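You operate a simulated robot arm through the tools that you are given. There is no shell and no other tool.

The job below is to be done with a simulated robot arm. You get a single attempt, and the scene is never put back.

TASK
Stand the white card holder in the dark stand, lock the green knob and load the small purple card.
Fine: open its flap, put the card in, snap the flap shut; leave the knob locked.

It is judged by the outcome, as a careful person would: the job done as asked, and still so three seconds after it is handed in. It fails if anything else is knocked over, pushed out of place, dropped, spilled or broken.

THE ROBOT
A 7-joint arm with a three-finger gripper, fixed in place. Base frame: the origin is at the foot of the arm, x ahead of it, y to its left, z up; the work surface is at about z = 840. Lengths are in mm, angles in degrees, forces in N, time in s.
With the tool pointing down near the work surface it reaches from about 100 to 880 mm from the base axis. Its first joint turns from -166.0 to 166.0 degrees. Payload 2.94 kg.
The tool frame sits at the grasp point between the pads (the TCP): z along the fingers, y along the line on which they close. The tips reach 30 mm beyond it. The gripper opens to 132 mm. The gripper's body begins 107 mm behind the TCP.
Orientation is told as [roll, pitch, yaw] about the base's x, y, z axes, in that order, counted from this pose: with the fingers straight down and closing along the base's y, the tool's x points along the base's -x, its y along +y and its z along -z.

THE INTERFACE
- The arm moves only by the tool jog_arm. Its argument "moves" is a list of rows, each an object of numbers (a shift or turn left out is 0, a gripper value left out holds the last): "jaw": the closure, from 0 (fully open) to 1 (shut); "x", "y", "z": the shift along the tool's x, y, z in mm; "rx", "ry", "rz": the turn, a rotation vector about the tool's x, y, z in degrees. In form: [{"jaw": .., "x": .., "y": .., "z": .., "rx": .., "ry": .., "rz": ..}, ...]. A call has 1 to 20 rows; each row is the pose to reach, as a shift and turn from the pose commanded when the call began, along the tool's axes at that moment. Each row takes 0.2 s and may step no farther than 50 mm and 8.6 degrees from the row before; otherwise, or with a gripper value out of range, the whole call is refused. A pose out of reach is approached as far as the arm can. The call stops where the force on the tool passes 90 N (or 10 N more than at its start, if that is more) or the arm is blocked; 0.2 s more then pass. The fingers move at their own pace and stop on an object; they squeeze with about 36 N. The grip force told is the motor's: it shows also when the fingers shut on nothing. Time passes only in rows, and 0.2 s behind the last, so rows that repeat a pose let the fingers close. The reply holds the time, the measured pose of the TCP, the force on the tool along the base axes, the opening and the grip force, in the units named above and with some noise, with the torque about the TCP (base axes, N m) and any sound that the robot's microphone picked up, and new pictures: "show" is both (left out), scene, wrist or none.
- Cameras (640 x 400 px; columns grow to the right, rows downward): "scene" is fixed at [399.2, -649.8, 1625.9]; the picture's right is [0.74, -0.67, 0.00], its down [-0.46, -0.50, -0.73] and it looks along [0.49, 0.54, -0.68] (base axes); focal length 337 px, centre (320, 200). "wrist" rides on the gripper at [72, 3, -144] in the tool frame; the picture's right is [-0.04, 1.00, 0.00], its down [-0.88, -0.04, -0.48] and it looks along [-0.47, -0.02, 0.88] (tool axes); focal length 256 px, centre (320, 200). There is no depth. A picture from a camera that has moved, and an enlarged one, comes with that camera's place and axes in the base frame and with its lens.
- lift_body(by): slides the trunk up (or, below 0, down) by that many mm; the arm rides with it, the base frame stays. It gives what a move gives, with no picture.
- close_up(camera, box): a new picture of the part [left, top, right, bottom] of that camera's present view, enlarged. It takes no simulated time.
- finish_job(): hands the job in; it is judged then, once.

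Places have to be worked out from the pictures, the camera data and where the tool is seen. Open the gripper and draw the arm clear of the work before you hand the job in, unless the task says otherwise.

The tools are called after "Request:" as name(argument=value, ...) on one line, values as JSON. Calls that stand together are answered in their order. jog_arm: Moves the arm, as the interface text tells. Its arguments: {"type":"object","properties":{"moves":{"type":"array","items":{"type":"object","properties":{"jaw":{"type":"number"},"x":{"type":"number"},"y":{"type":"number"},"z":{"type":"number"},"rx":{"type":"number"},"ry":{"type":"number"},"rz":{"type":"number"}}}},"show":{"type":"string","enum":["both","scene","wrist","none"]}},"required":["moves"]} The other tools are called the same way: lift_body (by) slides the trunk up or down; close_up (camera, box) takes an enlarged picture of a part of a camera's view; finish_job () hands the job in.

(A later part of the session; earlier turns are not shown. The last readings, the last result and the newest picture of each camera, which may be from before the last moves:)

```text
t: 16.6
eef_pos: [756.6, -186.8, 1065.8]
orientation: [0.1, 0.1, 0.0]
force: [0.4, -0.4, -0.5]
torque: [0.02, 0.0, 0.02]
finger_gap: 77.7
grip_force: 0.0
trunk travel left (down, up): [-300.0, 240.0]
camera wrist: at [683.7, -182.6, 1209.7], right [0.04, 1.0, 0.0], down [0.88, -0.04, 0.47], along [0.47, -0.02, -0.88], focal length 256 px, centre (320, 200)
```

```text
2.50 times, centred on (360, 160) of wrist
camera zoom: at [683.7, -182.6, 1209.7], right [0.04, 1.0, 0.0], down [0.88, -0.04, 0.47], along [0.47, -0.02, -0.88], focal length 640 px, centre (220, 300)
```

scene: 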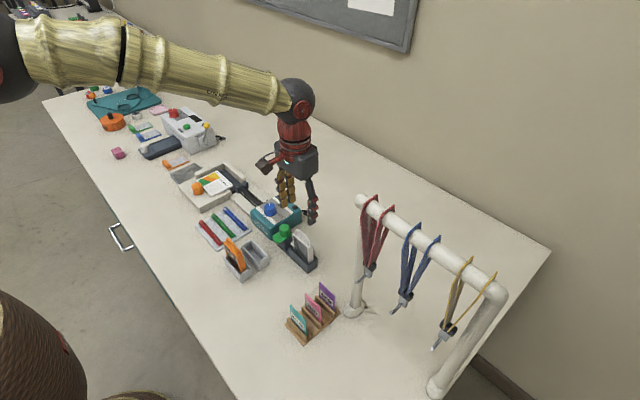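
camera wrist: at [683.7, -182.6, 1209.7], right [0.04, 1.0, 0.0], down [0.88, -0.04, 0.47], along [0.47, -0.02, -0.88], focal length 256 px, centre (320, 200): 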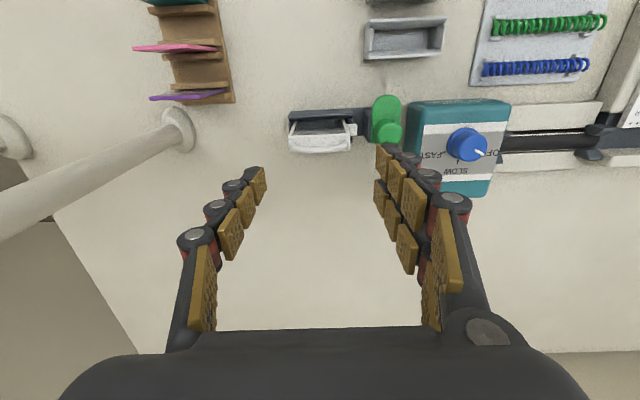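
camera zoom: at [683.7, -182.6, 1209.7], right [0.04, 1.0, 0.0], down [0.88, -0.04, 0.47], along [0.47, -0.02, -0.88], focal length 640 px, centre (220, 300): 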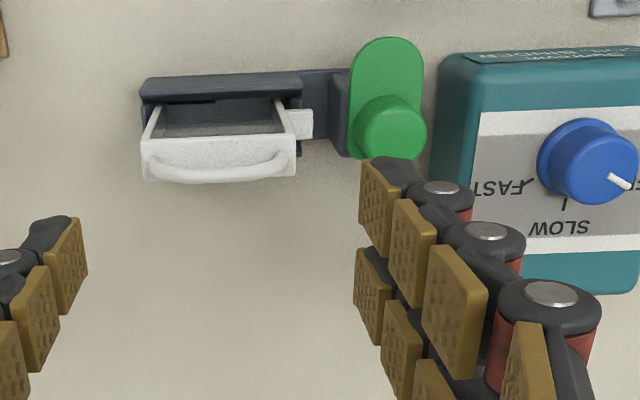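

The holder stands with its tab reaching toward the knob block. The knob works out at about (756, -109), 32 mm in diameter, top near z 924. To lock it, the lever should swing from -x to -y over the tab, which is +90° seen from above. I'll move over the knob and test in free air that the wrist can reach yaw 135.

Request:
jog_arm(moves=[{"y": 5, "rz": -8.4}, {"y": 10, "rz": -16.8}, {"y": 15, "rz": -25.2}, {"y": 20, "rz": -33.6}, {"y": 25, "rz": -42}, {"y": 30, "rz": -50.4}, {"y": 35, "rz": -58.8}, {"y": 40, "rz": -67.2}, {"y": 45, "rz": -75.6}, {"y": 50, "rz": -84}, {"y": 55, "rz": -92.4}, {"y": 60, "rz": -100.8}, {"y": 65, "rz": -109.2}, {"y": 70, "rz": -117.6}, {"y": 75, "rz": -126}, {"y": 78, "rz": -134}, {"y": 78, "rz": -135}, {"y": 78, "rz": -135}])

```text
t: 20.4
eef_pos: [758.5, -107.0, 1064.0]
orientation: [0.0, 0.0, 135.1]
force: [0.1, -0.1, 0.5]
torque: [0.01, 0.0, 0.01]
finger_gap: 78.1
grip_force: 0.1
trunk travel left (down, up): [-300.0, 240.0]
camera wrist: at [807.2, -159.7, 1207.0], right [-0.74, -0.68, 0.0], down [-0.6, 0.65, 0.48], along [-0.32, 0.35, -0.88], focal length 256 px, centre (320, 200)
```

scene: 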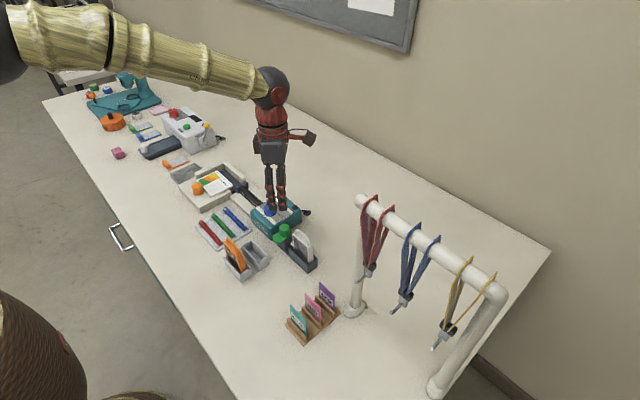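
wrist: 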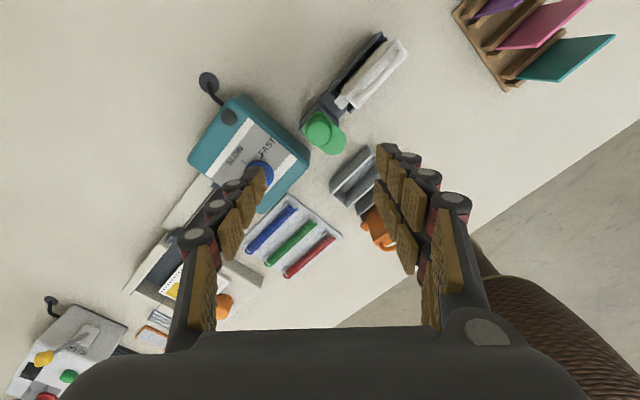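

Yaw 135 is reachable. A close-up from this side to check the knob's place and the holder's back.

Request:
close_up(camera="wrist", box=[280, 20, 430, 160])

```text
2.86 times, centred on (355, 90) of wrist
camera zoom: at [807.2, -159.7, 1207.0], right [-0.74, -0.68, 0.0], down [-0.6, 0.65, 0.48], along [-0.32, 0.35, -0.88], focal length 731 px, centre (220, 514)
```

zoom: 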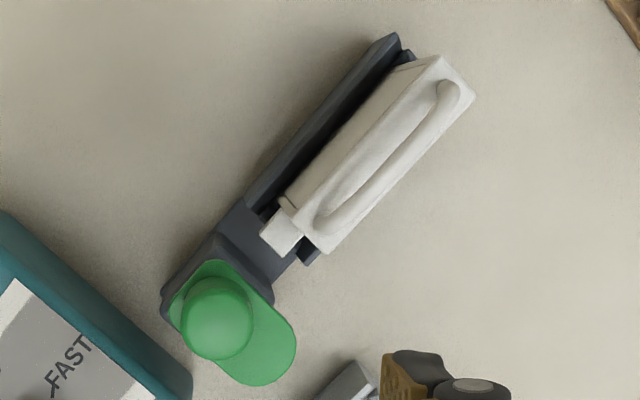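

The knob is at about (758, -108) and the binder face is ~28 mm beyond it, so there's room. I'll rotate back to yaw 45 and narrow the jaw to ~50 mm above the knob.

Request:
jog_arm(moves=[{"rz": 8.4, "jaw": 0.62}, {"rz": 16.8}, {"rz": 25.2}, {"rz": 33.6}, {"rz": 42}, {"rz": 50.4}, {"rz": 58.8}, {"rz": 67.2}, {"rz": 75.6}, {"rz": 84}, {"rz": 90}, {"rz": 90}])

Request:
close_up(camera="wrist", box=[220, 80, 420, 220])

```text
t: 23.0
eef_pos: [759.6, -107.9, 1065.1]
orientation: [-0.1, 0.0, 44.9]
force: [0.5, 0.5, -0.2]
torque: [-0.03, 0.03, 0.0]
finger_gap: 50.2
grip_force: 0.1
trunk travel left (down, up): [-300.0, 240.0]
camera wrist: at [704.9, -155.9, 1208.0], right [-0.68, 0.74, 0.0], down [0.65, 0.59, 0.48], along [0.35, 0.32, -0.88], focal length 256 px, centre (320, 200)
```

scene: 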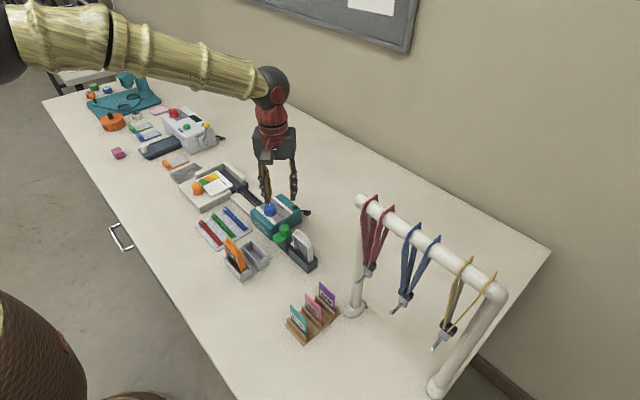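
wrist: 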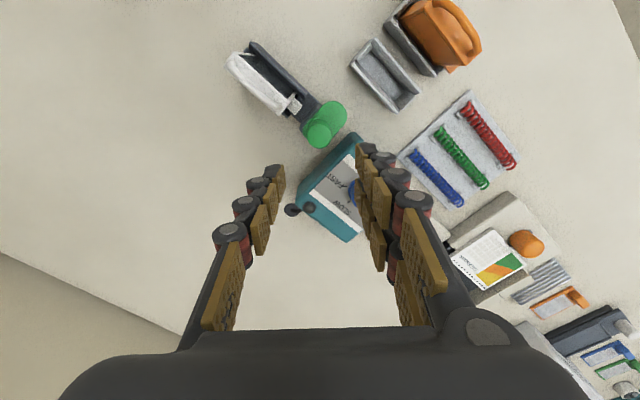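

```text
2.86 times, centred on (320, 150) of wrist
camera zoom: at [704.9, -155.9, 1208.0], right [-0.68, 0.74, 0.0], down [0.65, 0.59, 0.48], along [0.35, 0.32, -0.88], focal length 731 px, centre (320, 343)
```

zoom: 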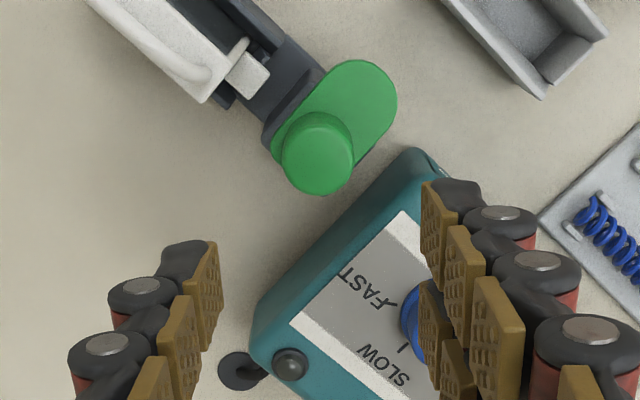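

Knob centre computes to (758.6, -107.5), right beneath the TCP. Descending to TCP z≈933 around the knob.

Request:
jog_arm(moves=[{"z": 40}, {"z": 80}, {"z": 110}, {"z": 125}, {"z": 131}, {"z": 131}])

Request:
close_up(camera="scene", box=[245, 195, 325, 275])

```text
t: 24.4
eef_pos: [757.7, -108.6, 932.5]
orientation: [0.0, 0.1, 44.9]
force: [0.6, 1.1, 0.0]
torque: [0.03, -0.01, -0.05]
finger_gap: 50.0
grip_force: 0.0
trunk travel left (down, up): [-300.0, 240.0]
camera wrist: at [705.1, -157.3, 1075.8], right [-0.68, 0.74, 0.0], down [0.65, 0.6, 0.48], along [0.35, 0.32, -0.88], focal length 256 px, centre (320, 200)
```

scene: 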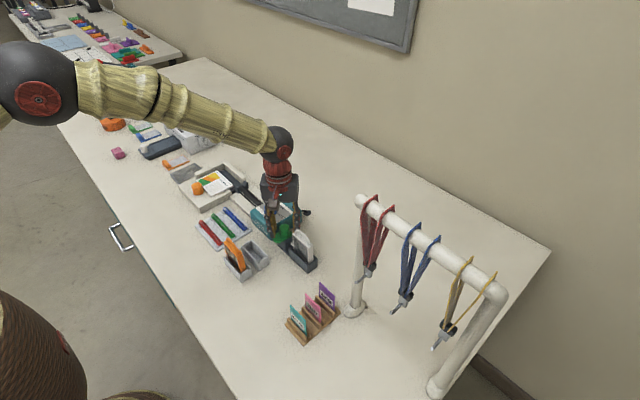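
wrist: 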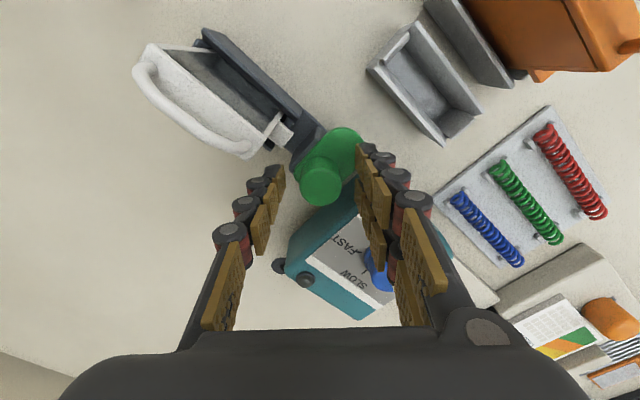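

```text
5.00 times, centred on (285, 235) of scene
camera zoom: at [399.2, -649.8, 1625.9], right [0.74, -0.67, 0.0], down [-0.46, -0.5, -0.73], along [0.49, 0.54, -0.68], focal length 1686 px, centre (495, 25)
```

zoom: 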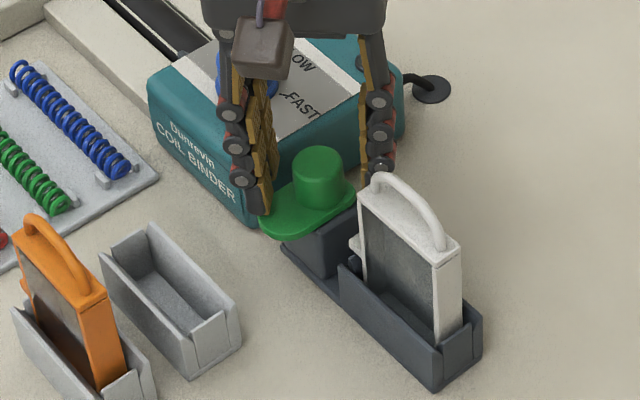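

Well positioned around the knob. Closing on it.

Request:
jog_arm(moves=[{"jaw": 0.8}, {"jaw": 1}, {"jaw": 1}, {"jaw": 1}], show="wrist")

```text
t: 25.4
eef_pos: [757.5, -107.6, 932.2]
orientation: [-0.1, 0.0, 45.1]
force: [-1.9, 1.5, 0.3]
torque: [0.08, -0.01, 0.01]
finger_gap: 27.8
grip_force: 36.5
trunk travel left (down, up): [-300.0, 240.0]
camera wrist: at [705.0, -157.2, 1076.0], right [-0.68, 0.74, 0.0], down [0.65, 0.6, 0.48], along [0.35, 0.32, -0.88], focal length 256 px, centre (320, 200)
```

wrist: 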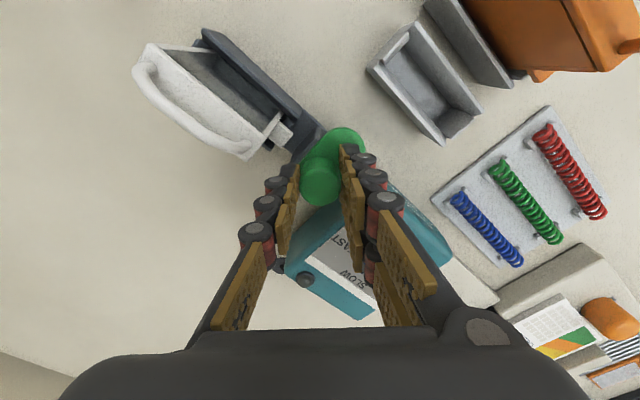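

Knob gripped at 27.8 mm. Turning it counter-clockwise (seen from above) by 25° first and checking that the lever follows.

Request:
jog_arm(moves=[{"rz": -6}, {"rz": -12}, {"rz": -18}, {"rz": -25}, {"rz": -25}])

Request:
close_up(camera="scene", box=[245, 195, 325, 275])

```text
t: 26.6
eef_pos: [759.6, -108.3, 933.0]
orientation: [0.0, 0.0, 70.1]
force: [7.1, -12.8, -10.7]
torque: [-0.97, -0.18, -0.03]
finger_gap: 27.8
grip_force: 44.7
trunk travel left (down, up): [-300.0, 240.0]
camera wrist: at [731.6, -175.6, 1076.0], right [-0.92, 0.38, 0.0], down [0.34, 0.81, 0.48], along [0.18, 0.44, -0.88], focal length 256 px, centre (320, 200)
```

scene: 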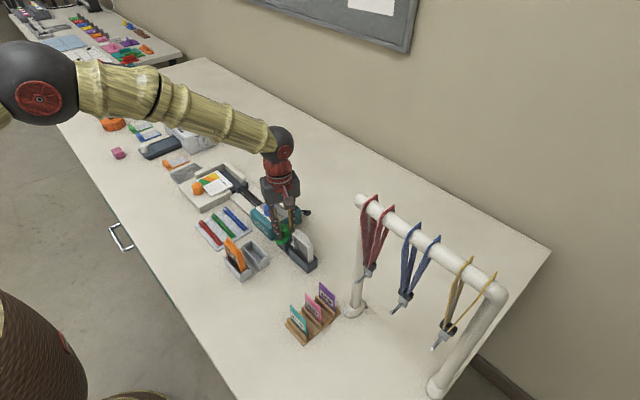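
wrist: 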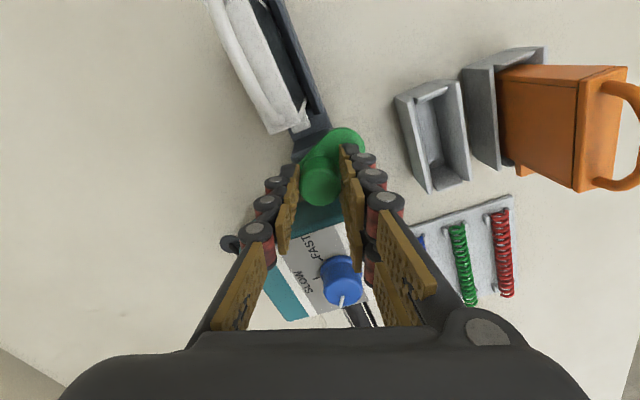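

```text
5.00 times, centred on (285, 235) of scene
camera zoom: at [399.2, -649.8, 1625.9], right [0.74, -0.67, 0.0], down [-0.46, -0.5, -0.73], along [0.49, 0.54, -0.68], focal length 1686 px, centre (495, 25)
```

zoom: 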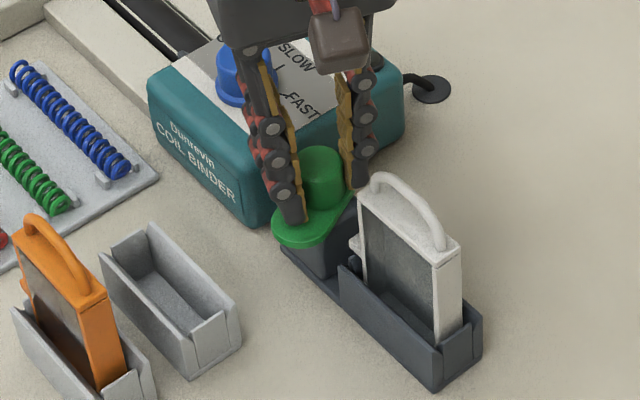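

The lever follows. There's a modest side load from a small centring offset (~15 N), so I'll nudge to relieve it and continue turning another 25°.

Request:
jog_arm(moves=[{"x": 0.7, "y": -0.8, "z": 0.5}, {"x": 0.7, "y": -0.8, "z": 0.5, "rz": -6}, {"x": 0.7, "y": -0.8, "z": 0.5, "rz": -12}, {"x": 0.7, "y": -0.8, "z": 0.5, "rz": -18}, {"x": 0.7, "y": -0.8, "z": 0.5, "rz": -25}, {"x": 0.7, "y": -0.8, "z": 0.5, "rz": -25}])

Request:
close_up(camera="scene", box=[245, 195, 325, 275])

```text
t: 28.0
eef_pos: [759.6, -108.0, 932.9]
orientation: [0.0, -0.1, 95.1]
force: [5.5, -14.4, -3.9]
torque: [-0.56, -0.12, -0.04]
finger_gap: 27.6
grip_force: 44.9
trunk travel left (down, up): [-300.0, 240.0]
camera wrist: at [763.3, -181.3, 1076.0], right [-1.0, -0.05, 0.0], down [-0.04, 0.88, 0.48], along [-0.02, 0.48, -0.88], focal length 256 px, centre (320, 200)
```

scene: 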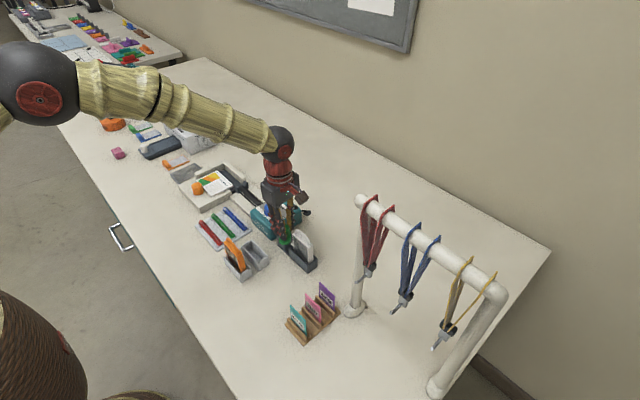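
wrist: 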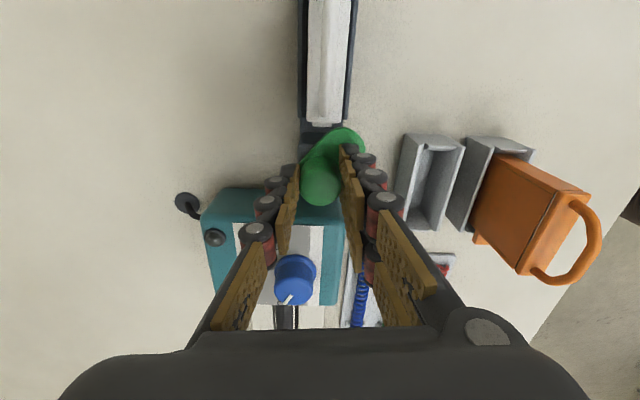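

```text
5.00 times, centred on (285, 235) of scene
camera zoom: at [399.2, -649.8, 1625.9], right [0.74, -0.67, 0.0], down [-0.46, -0.5, -0.73], along [0.49, 0.54, -0.68], focal length 1686 px, centre (495, 25)
```

zoom: 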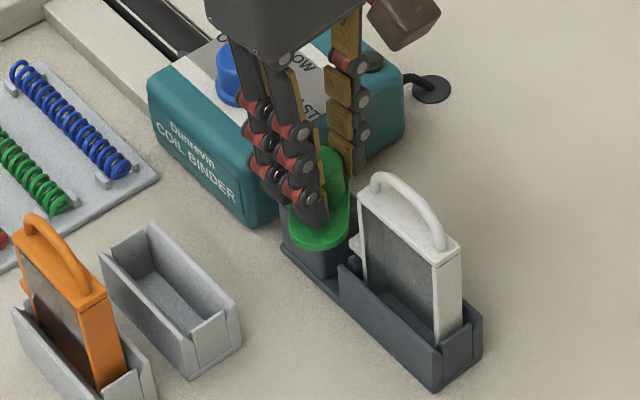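

Lever has turned ~50°, stand is unmoved. Continuing to about 90°.

Request:
jog_arm(moves=[{"x": 1.0, "y": -0.3}, {"x": 1.0, "y": -0.3, "rz": -6}, {"x": 1.0, "y": -0.3, "rz": -12}, {"x": 1.0, "y": -0.3, "rz": -18}, {"x": 1.0, "y": -0.3, "rz": -24}, {"x": 1.0, "y": -0.3, "rz": -30}, {"x": 1.0, "y": -0.3, "rz": -30}])

Request:
close_up(camera="scene", box=[245, 195, 325, 275])

Request:
close_up(camera="wrist", box=[240, 60, 400, 220])

```text
t: 29.6
eef_pos: [761.4, -109.7, 932.2]
orientation: [-0.1, 0.0, 125.1]
force: [17.3, -0.5, -2.9]
torque: [0.75, -0.05, -0.05]
finger_gap: 27.7
grip_force: 44.4
trunk travel left (down, up): [-300.0, 240.0]
camera wrist: at [800.1, -169.4, 1076.0], right [-0.84, -0.54, 0.0], down [-0.48, 0.74, 0.48], along [-0.26, 0.4, -0.88], focal length 256 px, centre (320, 200)
```

scene: 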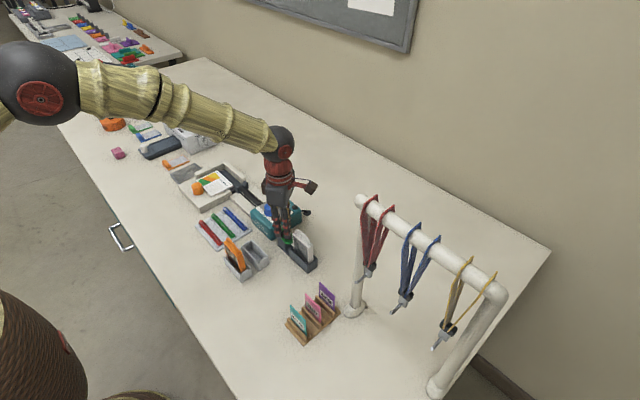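
wrist: 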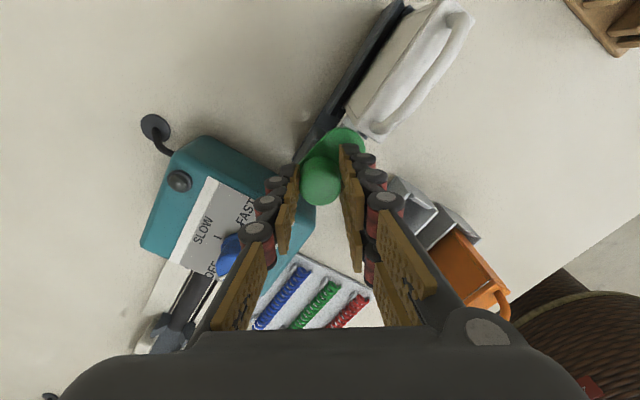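

```text
5.00 times, centred on (285, 235) of scene
camera zoom: at [399.2, -649.8, 1625.9], right [0.74, -0.67, 0.0], down [-0.46, -0.5, -0.73], along [0.49, 0.54, -0.68], focal length 1686 px, centre (495, 25)
```

zoom: 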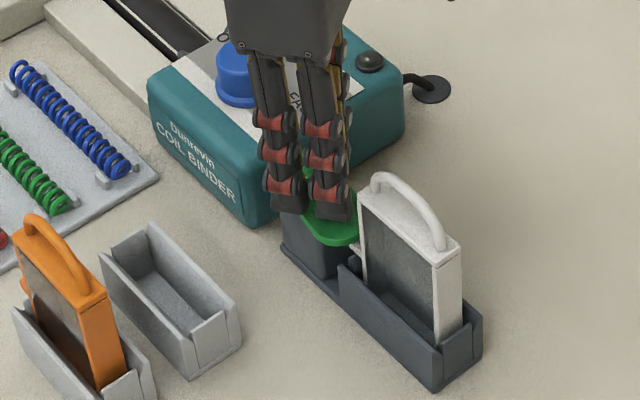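

```text
2.50 times, centred on (320, 140) of wrist
camera zoom: at [800.1, -169.4, 1076.0], right [-0.84, -0.54, 0.0], down [-0.48, 0.74, 0.48], along [-0.26, 0.4, -0.88], focal length 640 px, centre (320, 350)
```

zoom: 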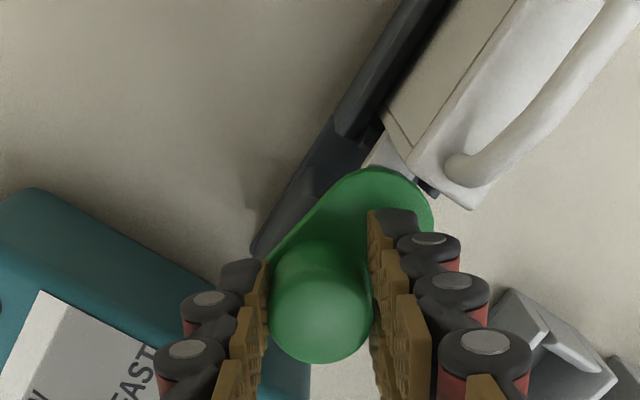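

Lever is now ~80° and sits over the tab. Turning the last ~10–12° while relieving the side load, watching torque and sound.

Request:
jog_arm(moves=[{"x": 0.9, "y": -1.2}, {"x": 0.9, "y": -1.2, "rz": -4}, {"x": 0.9, "y": -1.2, "rz": -8}, {"x": 0.9, "y": -1.2, "rz": -11}, {"x": 0.9, "y": -1.2, "rz": -11}])

Request:
close_up(camera="wrist", box=[240, 60, 400, 220])

```text
t: 30.8
eef_pos: [761.7, -108.8, 932.1]
orientation: [0.0, 0.1, 136.1]
force: [12.1, 4.6, 3.7]
torque: [0.19, -0.39, -0.38]
finger_gap: 27.9
grip_force: 44.8
trunk travel left (down, up): [-300.0, 240.0]
camera wrist: at [811.3, -160.4, 1076.1], right [-0.72, -0.69, 0.0], down [-0.61, 0.64, 0.48], along [-0.33, 0.34, -0.88], focal length 256 px, centre (320, 200)
```

scene: 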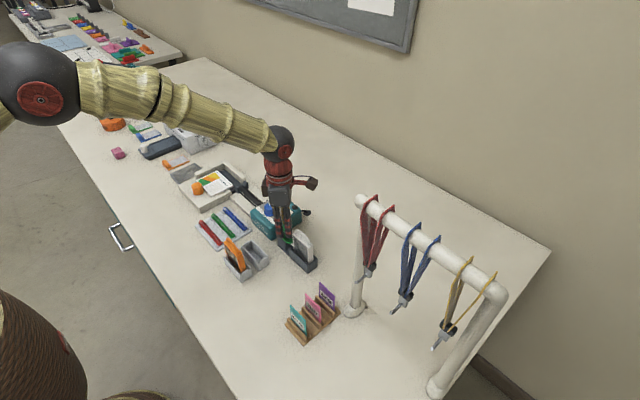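
wrist: 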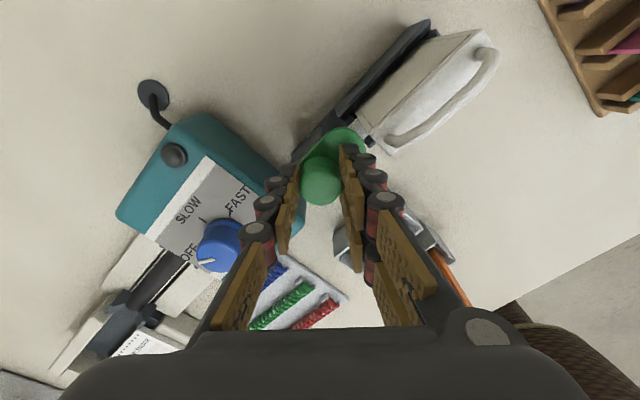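

```text
2.50 times, centred on (320, 140) of wrist
camera zoom: at [811.3, -160.4, 1076.1], right [-0.72, -0.69, 0.0], down [-0.61, 0.64, 0.48], along [-0.33, 0.34, -0.88], focal length 640 px, centre (320, 350)
```

zoom: 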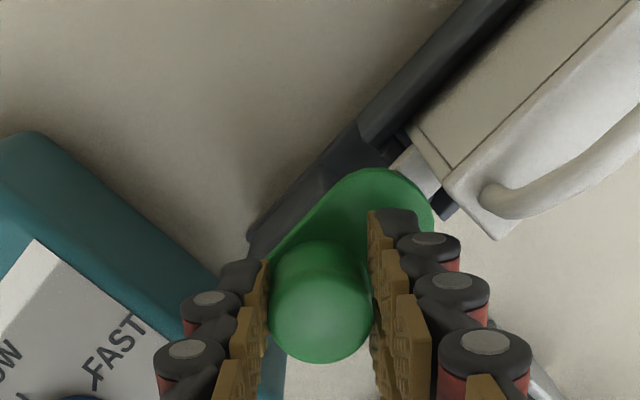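

Torque about the axis has risen to 0.38 N·m, suggesting the stop. I'll press a few degrees more to confirm.

Request:
jog_arm(moves=[{"rz": -2}, {"rz": -4}, {"rz": -4}], show="none")

```text
t: 31.6
eef_pos: [761.7, -109.1, 931.6]
orientation: [0.0, 0.0, 140.1]
force: [17.6, 11.7, 1.7]
torque: [0.3, -0.69, -0.55]
finger_gap: 27.7
grip_force: 45.1
trunk travel left (down, up): [-300.0, 240.0]
```

Torque climbs against a hard stop, so the lever is at its limit. Releasing and rising to inspect.

Request:
jog_arm(moves=[{"jaw": 0.65}, {"jaw": 0.65}, {"jaw": 0.65}, {"z": -20}, {"z": -60}, {"z": -100}, {"z": -140}, {"z": -140}])

Request:
close_up(camera="scene", box=[245, 195, 325, 275])

Request:
close_up(camera="wrist", box=[280, 20, 440, 160])

```text
t: 33.4
eef_pos: [760.4, -109.3, 1071.5]
orientation: [-0.1, 0.0, 140.0]
force: [-0.6, -0.1, 0.2]
torque: [0.0, -0.02, 0.01]
finger_gap: 46.4
grip_force: 0.0
trunk travel left (down, up): [-300.0, 240.0]
camera wrist: at [812.9, -158.9, 1214.6], right [-0.67, -0.74, 0.0], down [-0.65, 0.59, 0.48], along [-0.35, 0.32, -0.88], focal length 256 px, centre (320, 200)
```

scene: 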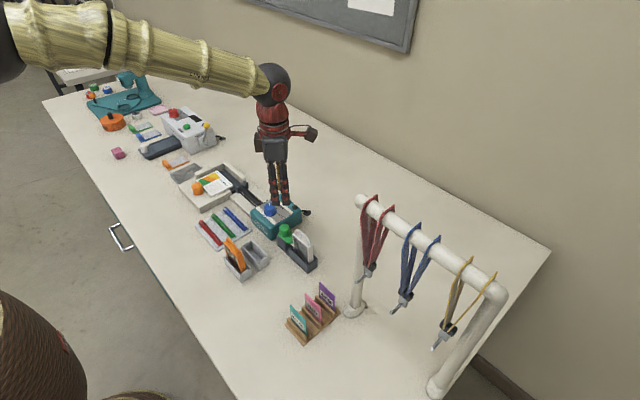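
wrist: 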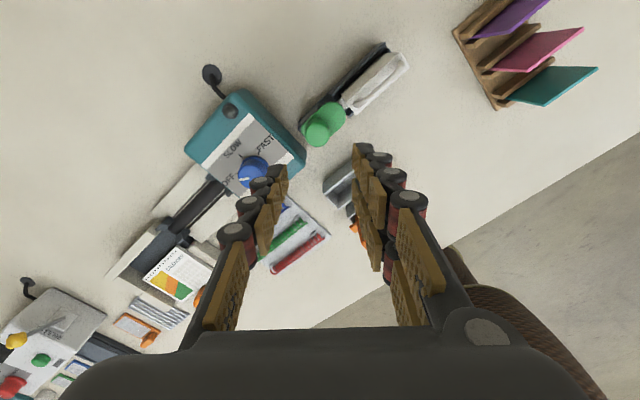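

```text
5.00 times, centred on (285, 235) of scene
camera zoom: at [399.2, -649.8, 1625.9], right [0.74, -0.67, 0.0], down [-0.46, -0.5, -0.73], along [0.49, 0.54, -0.68], focal length 1686 px, centre (495, 25)
```

zoom: 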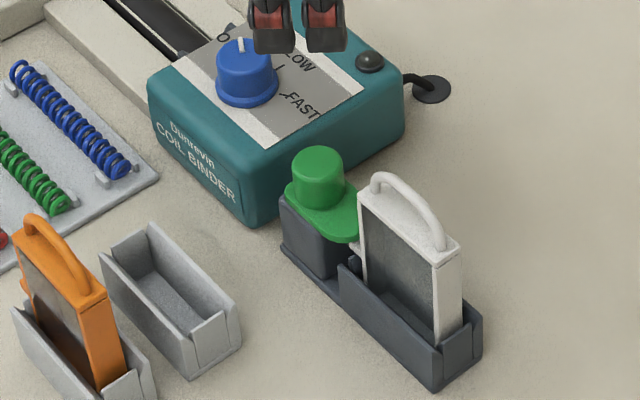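

```text
2.86 times, centred on (360, 90) of wrist
camera zoom: at [812.9, -158.9, 1214.6], right [-0.67, -0.74, 0.0], down [-0.65, 0.59, 0.48], along [-0.35, 0.32, -0.88], focal length 731 px, centre (206, 514)
```

zoom: 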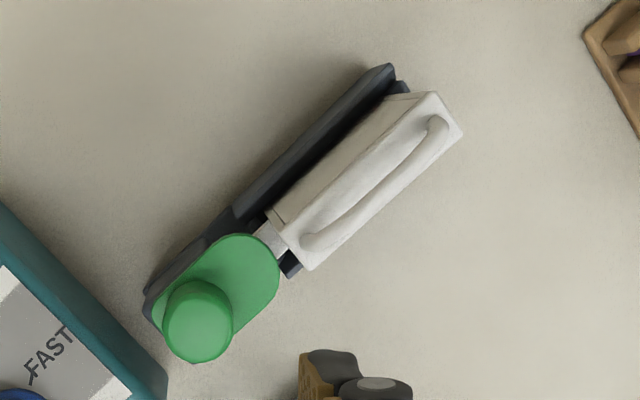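

The knob is locked over the tab. Next I need to learn where the flap hinges, so I'll view the holder from the back (+x) side: first yaw to 180 above the holder, then tilt.

Request:
jog_arm(moves=[{"x": 7, "y": 15, "rz": -8}, {"x": 14, "y": 30, "rz": -16}, {"x": 21, "y": 45, "rz": -24}, {"x": 28, "y": 60, "rz": -32}, {"x": 33.5, "y": 71, "rz": -40}, {"x": 33.5, "y": 71, "rz": -40}])

Request:
close_up(camera="wrist", box=[260, 60, 400, 180])

```text
t: 34.8
eef_pos: [721.0, -96.4, 1050.3]
orientation: [7.5, 1.9, 173.6]
force: [-0.1, -0.6, 0.6]
torque: [0.08, -0.04, 0.02]
finger_gap: 46.1
grip_force: 0.0
out of reach, approached as far as the arm can: row 3, 4, 5, 6
trunk travel left (down, up): [-300.0, 240.0]
camera wrist: at [789.8, -87.4, 1194.6], right [-0.16, -0.98, 0.13], down [-0.88, 0.2, 0.44], along [-0.45, -0.05, -0.89], focal length 256 px, centre (320, 200)
```

scene: 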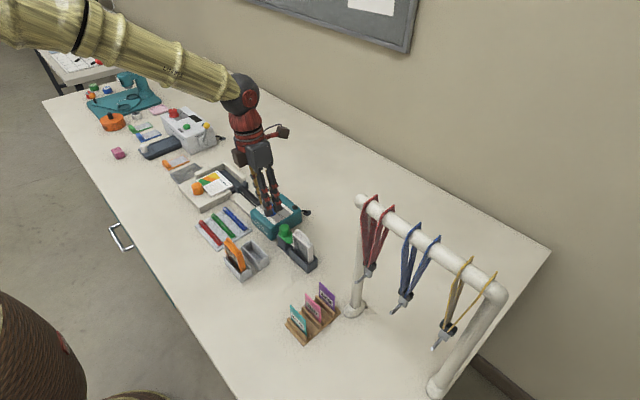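
wrist: 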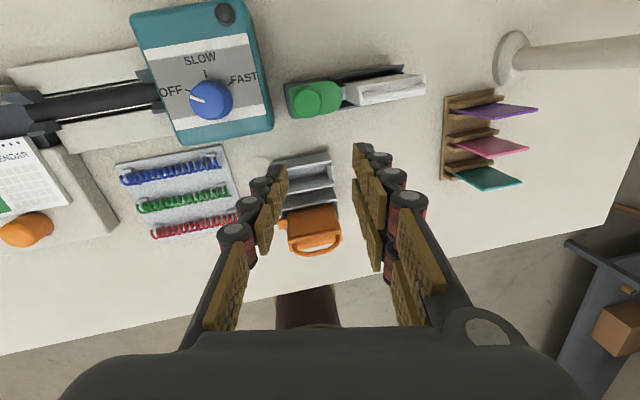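

```text
3.33 times, centred on (330, 120) of wrist
camera zoom: at [789.8, -87.4, 1194.6], right [-0.16, -0.98, 0.13], down [-0.88, 0.2, 0.44], along [-0.45, -0.05, -0.89], focal length 853 px, centre (287, 467)
```

zoom: 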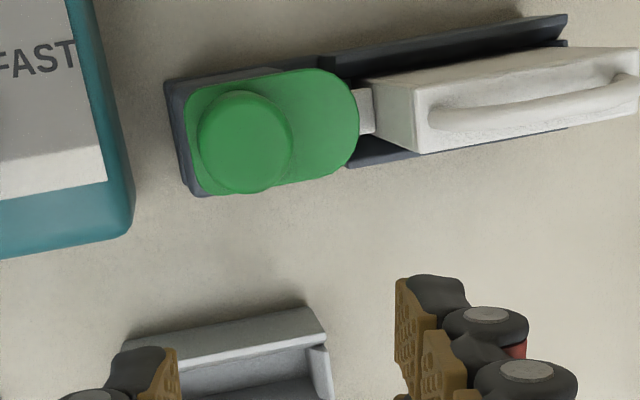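

The wrist limit is near yaw 174, so I won't use that side. I'll back the yaw off and see where the pose settles.

Request:
jog_arm(moves=[{"rz": 8}, {"rz": 8}], show="none")

```text
t: 35.4
eef_pos: [721.9, -93.8, 1047.8]
orientation: [7.2, 2.9, 165.7]
force: [0.5, 0.2, -0.1]
torque: [0.0, 0.01, -0.01]
finger_gap: 46.4
grip_force: 0.1
trunk travel left (down, up): [-300.0, 240.0]
```

The pose is relative to the reached one, so I'll remove the small tilt first and rise a little.

Request:
jog_arm(moves=[{"rx": 3.6, "ry": -1.45, "z": -10}, {"rx": 7.2, "ry": -2.9, "z": -20}, {"rx": 7.2, "ry": -2.9, "z": -20}], show="none")

```text
t: 36.2
eef_pos: [722.8, -91.1, 1067.7]
orientation: [0.3, 0.0, 165.4]
force: [-0.1, -0.1, -1.3]
torque: [-0.01, -0.06, 0.03]
finger_gap: 46.3
grip_force: 0.1
trunk travel left (down, up): [-300.0, 240.0]
```

Tilt is fixed. Now yaw to 90 and move above the holder's handle.

Request:
jog_arm(moves=[{"x": 6.5, "y": 9, "rz": 8.4}, {"x": 13, "y": 18, "rz": 16.8}, {"x": 19.5, "y": 27, "rz": 25.2}, {"x": 26, "y": 36, "rz": 33.6}, {"x": 32.5, "y": 45, "rz": 42}, {"x": 39, "y": 54, "rz": 50.4}, {"x": 45.5, "y": 63, "rz": 58.8}, {"x": 52, "y": 73, "rz": 67.2}, {"x": 58.5, "y": 82, "rz": 75.4}, {"x": 58.5, "y": 82, "rz": 75.4}])

Request:
close_up(camera="wrist", box=[240, 60, 400, 180])

```text
t: 38.4
eef_pos: [758.5, -183.5, 1069.6]
orientation: [0.0, 0.1, 90.1]
force: [-0.3, 0.5, -0.5]
torque: [-0.03, 0.01, 0.04]
finger_gap: 46.2
grip_force: 0.2
trunk travel left (down, up): [-300.0, 240.0]
camera wrist: at [755.0, -256.8, 1211.8], right [-1.0, 0.04, 0.0], down [0.04, 0.88, 0.48], along [0.02, 0.48, -0.88], focal length 256 px, centre (320, 200)
```

scene: 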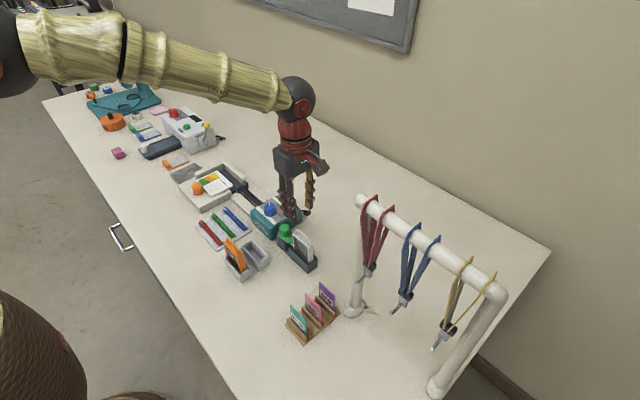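
wrist: 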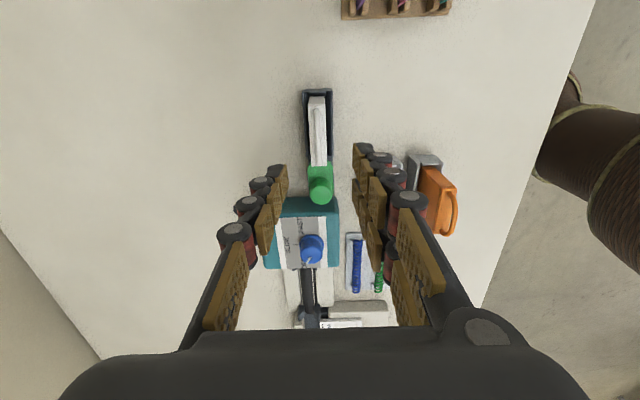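

```text
3.33 times, centred on (320, 120) of wrist
camera zoom: at [755.0, -256.8, 1211.8], right [-1.0, 0.04, 0.0], down [0.04, 0.88, 0.48], along [0.02, 0.48, -0.88], focal length 853 px, centre (320, 467)
```

zoom: 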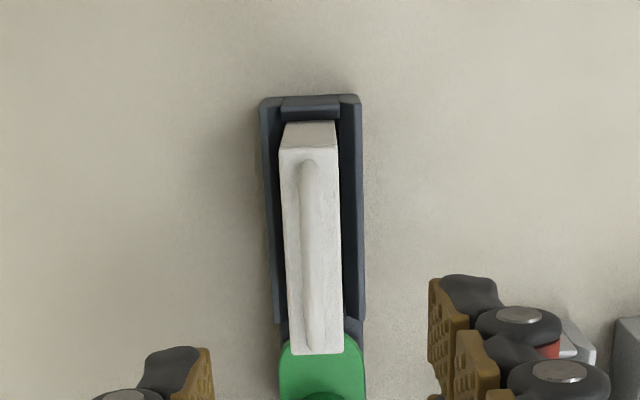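

The handle is centred at x≈760 and the gripper closes along x here. Zooming in to look for hinge or seam cues on the lid.

Request:
close_up(camera="wrist", box=[295, 85, 345, 175])

Request:
close_up(camera="scene", box=[285, 225, 320, 255])

Request:
close_up(camera="wrist", box=[400, 145, 470, 245])

```text
4.44 times, centred on (320, 130) of wrist
camera zoom: at [755.0, -256.8, 1211.8], right [-1.0, 0.04, 0.0], down [0.04, 0.88, 0.48], along [0.02, 0.48, -0.88], focal length 1138 px, centre (320, 511)
```

zoom: 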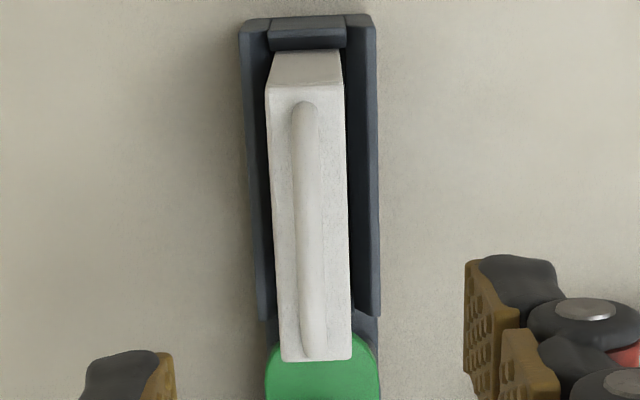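

```text
13.33 times, centred on (302, 240) of scene
camera zoom: at [399.2, -649.8, 1625.9], right [0.74, -0.67, 0.0], down [-0.46, -0.5, -0.73], along [0.49, 0.54, -0.68], focal length 4497 px, centre (553, -333)
```

zoom: 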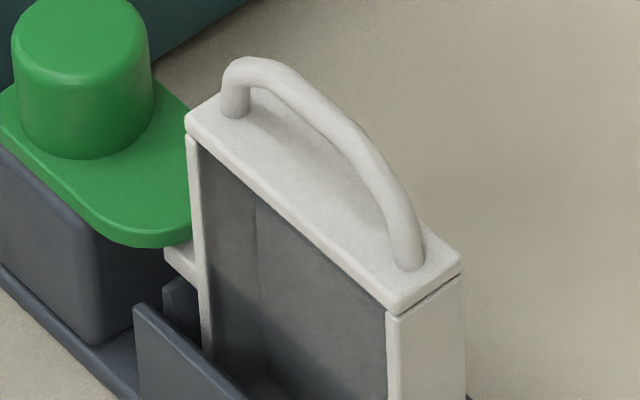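

```text
4.00 times, centred on (435, 195) of wrist
camera zoom: at [755.0, -256.8, 1211.8], right [-1.0, 0.04, 0.0], down [0.04, 0.88, 0.48], along [0.02, 0.48, -0.88], focal length 1024 px, centre (-140, 220)
```

zoom: 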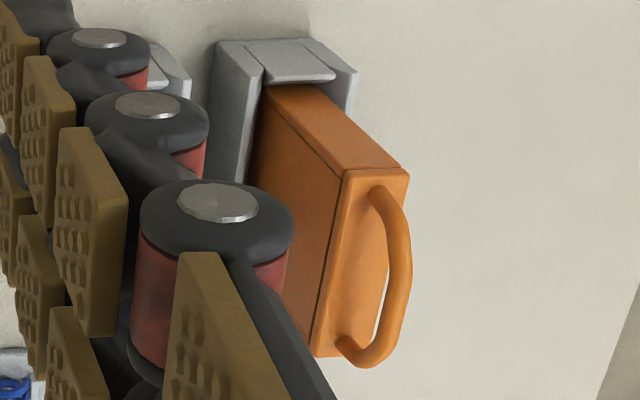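

The lid is a ~5 mm plate with a seam all round and a handle arch along y. I'll grip the handle at its middle (tips at z≈950) and probe by pulling gently upward.

Request:
jog_arm(moves=[{"x": 2, "y": -1, "z": 35}, {"x": 2, "y": -1, "z": 65}, {"x": 2, "y": -1, "z": 82}, {"x": 2, "y": -1, "z": 89}, {"x": 2, "y": -1, "z": 89}])

Request:
close_up(camera="scene", box=[270, 200, 330, 260])

Request:
close_up(camera="wrist", box=[240, 60, 400, 240])

```text
t: 39.6
eef_pos: [758.3, -187.7, 981.2]
orientation: [0.0, -0.1, 90.3]
force: [0.8, -0.2, -0.2]
torque: [0.03, 0.01, -0.02]
finger_gap: 46.2
grip_force: 0.0
trunk travel left (down, up): [-300.0, 240.0]
camera wrist: at [753.9, -258.7, 1125.9], right [-1.0, 0.04, 0.0], down [0.04, 0.88, 0.48], along [0.02, 0.47, -0.88], focal length 256 px, centre (320, 200)
```

scene: 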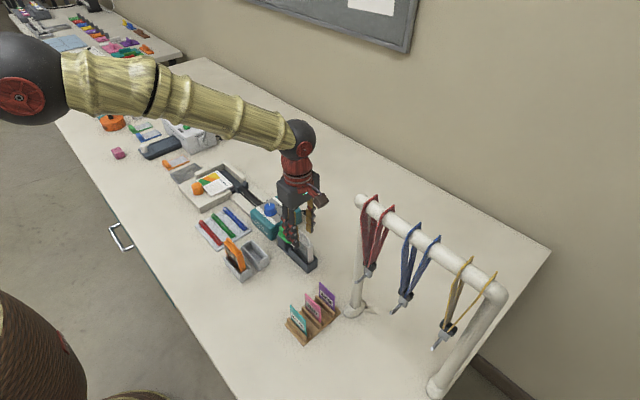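
wrist: 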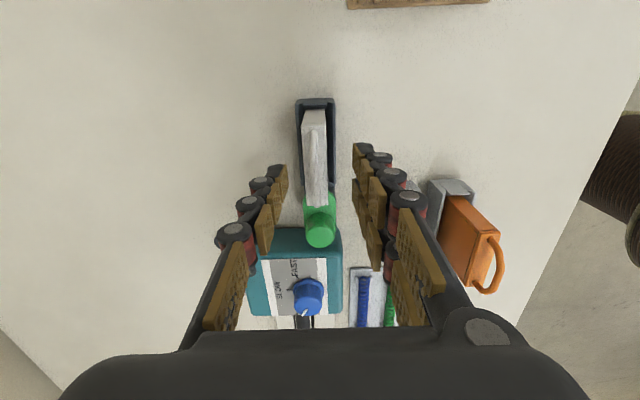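

```text
6.67 times, centred on (300, 230) of scene
camera zoom: at [399.2, -649.8, 1625.9], right [0.74, -0.67, 0.0], down [-0.46, -0.5, -0.73], along [0.49, 0.54, -0.68], focal length 2248 px, centre (453, 0)
```

zoom: 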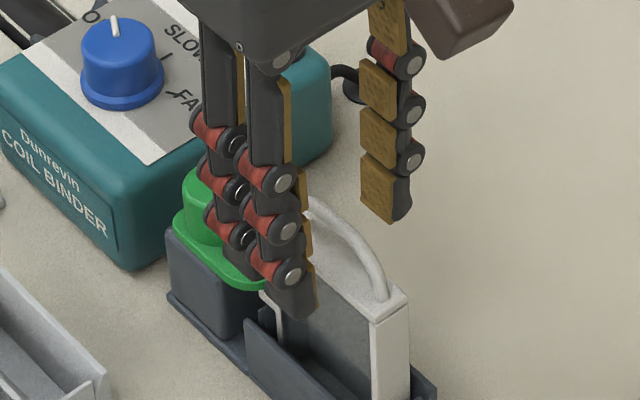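

```text
2.22 times, centred on (320, 150) of wrist
camera zoom: at [753.9, -258.7, 1125.9], right [-1.0, 0.04, 0.0], down [0.04, 0.88, 0.48], along [0.02, 0.47, -0.88], focal length 569 px, centre (320, 311)
```

zoom: 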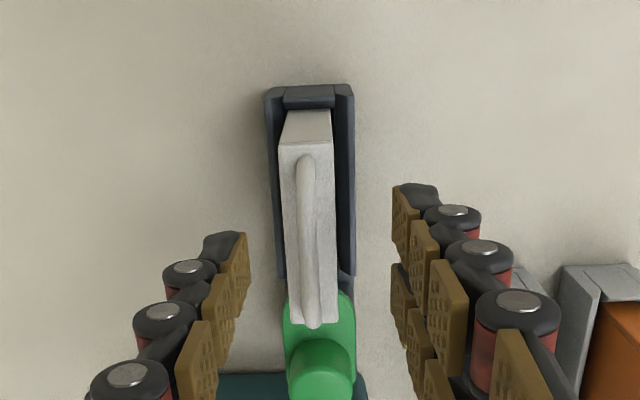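

The handle appears ~3 mm to +x of the finger centre; shifting by that and closing on the handle bar.

Request:
jog_arm(moves=[{"y": -3}, {"y": -3, "jaw": 0.85}, {"y": -3, "jaw": 1}, {"y": -3, "jaw": 1}, {"y": -3, "jaw": 1}, {"y": -3, "jaw": 1}])

Request:
close_up(camera="wrist", box=[240, 60, 400, 240])

```text
t: 41.0
eef_pos: [760.3, -186.8, 982.2]
orientation: [0.0, 0.0, 90.2]
force: [-0.3, 1.4, 0.1]
torque: [0.01, 0.11, -0.02]
finger_gap: 6.1
grip_force: 33.3
trunk travel left (down, up): [-300.0, 240.0]
camera wrist: at [757.0, -259.3, 1125.8], right [-1.0, 0.04, 0.0], down [0.04, 0.88, 0.48], along [0.02, 0.48, -0.88], focal length 256 px, centre (320, 200)
```

scene: 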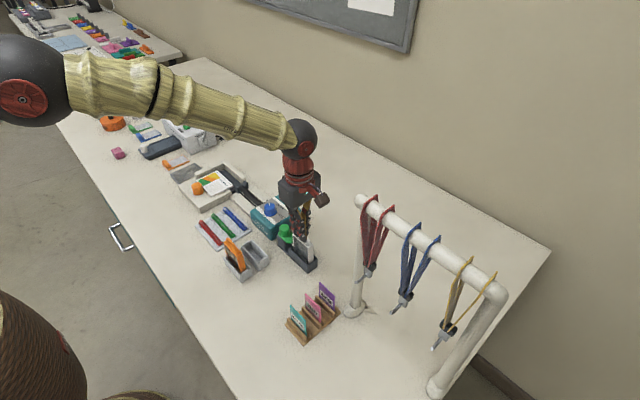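
wrist: 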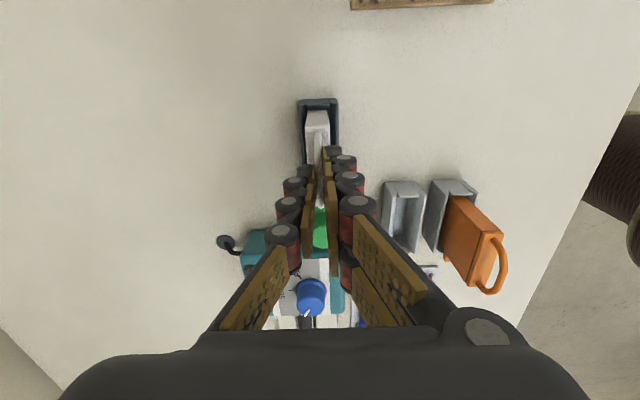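

```text
2.22 times, centred on (320, 150) of wrist
camera zoom: at [757.0, -259.3, 1125.8], right [-1.0, 0.04, 0.0], down [0.04, 0.88, 0.48], along [0.02, 0.48, -0.88], focal length 569 px, centre (320, 311)
```

zoom: 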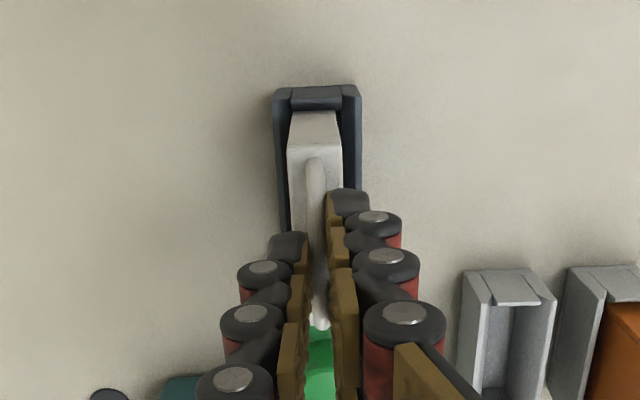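

Handle gripped (6 mm bar), no side load. Pulling up by 3 mm to probe.

Request:
jog_arm(moves=[{"z": -1}, {"z": -2}, {"z": -3}, {"z": -3}], show="none")

```text
t: 42.0
eef_pos: [760.9, -186.8, 984.3]
orientation: [-0.1, 0.0, 90.1]
force: [-1.3, -0.1, -0.3]
torque: [0.03, 0.14, -0.05]
finger_gap: 5.9
grip_force: 33.7
trunk travel left (down, up): [-300.0, 240.0]
```

Almost no resistance so far. A little more, with pictures.

Request:
jog_arm(moves=[{"z": -1}, {"z": -2}, {"z": -3}, {"z": -3}])

Request:
close_up(camera="scene", box=[280, 215, 325, 255])

```text
t: 43.0
eef_pos: [759.8, -185.8, 987.2]
orientation: [0.0, 0.0, 90.2]
force: [-1.6, 5.5, -10.2]
torque: [0.52, 0.17, 0.04]
finger_gap: 6.2
grip_force: 33.0
trunk travel left (down, up): [-300.0, 240.0]
camera wrist: at [758.4, -258.1, 1129.5], right [-1.0, 0.04, 0.0], down [0.04, 0.88, 0.48], along [0.02, 0.48, -0.88], focal length 256 px, centre (320, 200)
```

scene: 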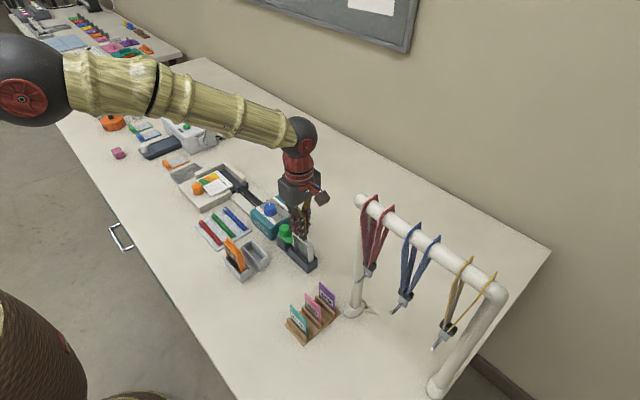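
wrist: 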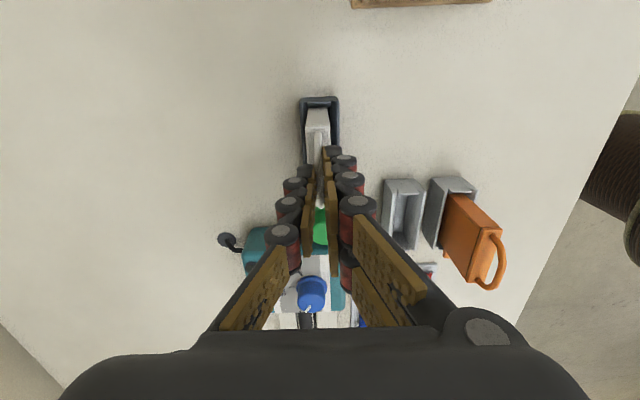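

```text
10.00 times, centred on (302, 235) of scene
camera zoom: at [399.2, -649.8, 1625.9], right [0.74, -0.67, 0.0], down [-0.46, -0.5, -0.73], along [0.49, 0.54, -0.68], focal length 3373 px, centre (495, -150)
```

zoom: 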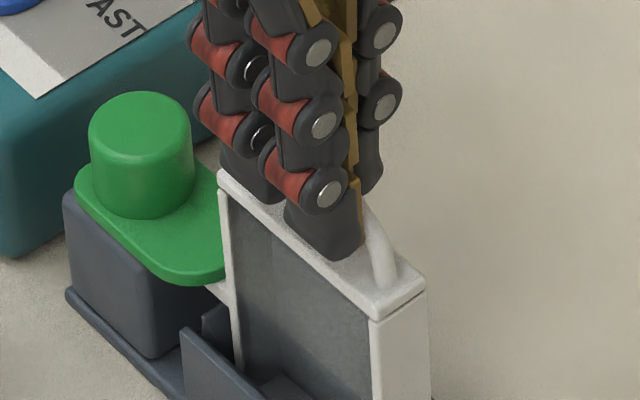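

Now there's a ~10 N downward pull with +0.5 N·m about x. Zooming in tightly on the lid seam to see what moved.

Request:
close_up(camera="scene", box=[292, 228, 322, 258])

Request:
close_up(camera="scene", box=[280, 225, 310, 275])

Request:
close_up(camera="wrist", box=[290, 90, 350, 160])

```text
13.33 times, centred on (307, 243) of scene
camera zoom: at [399.2, -649.8, 1625.9], right [0.74, -0.67, 0.0], down [-0.46, -0.5, -0.73], along [0.49, 0.54, -0.68], focal length 4497 px, centre (493, -373)
```

zoom: 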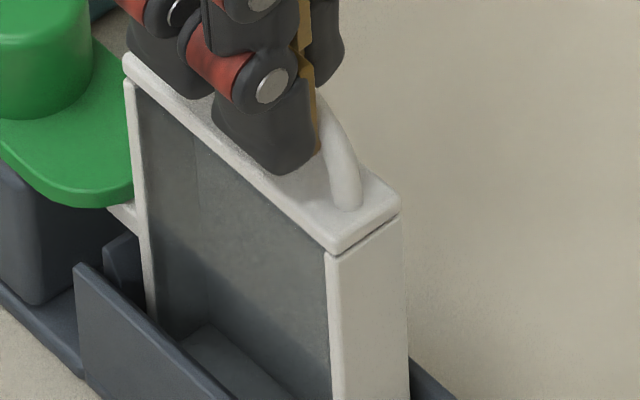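

```text
8.00 times, centred on (295, 250) of scene
camera zoom: at [399.2, -649.8, 1625.9], right [0.74, -0.67, 0.0], down [-0.46, -0.5, -0.73], along [0.49, 0.54, -0.68], focal length 2698 px, centre (520, -200)
```

zoom: 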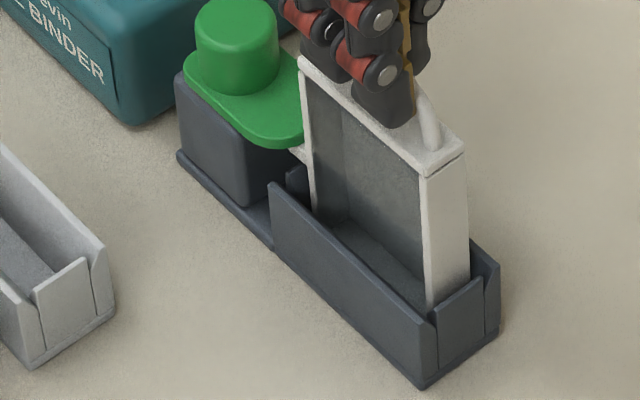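

```text
5.71 times, centred on (320, 125) of wrist
camera zoom: at [758.4, -258.1, 1129.5], right [-1.0, 0.04, 0.0], down [0.04, 0.88, 0.48], along [0.02, 0.48, -0.88], focal length 1463 px, centre (320, 629)
```

zoom: 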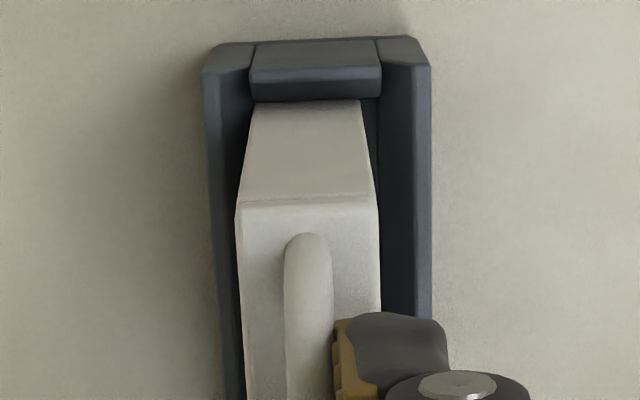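

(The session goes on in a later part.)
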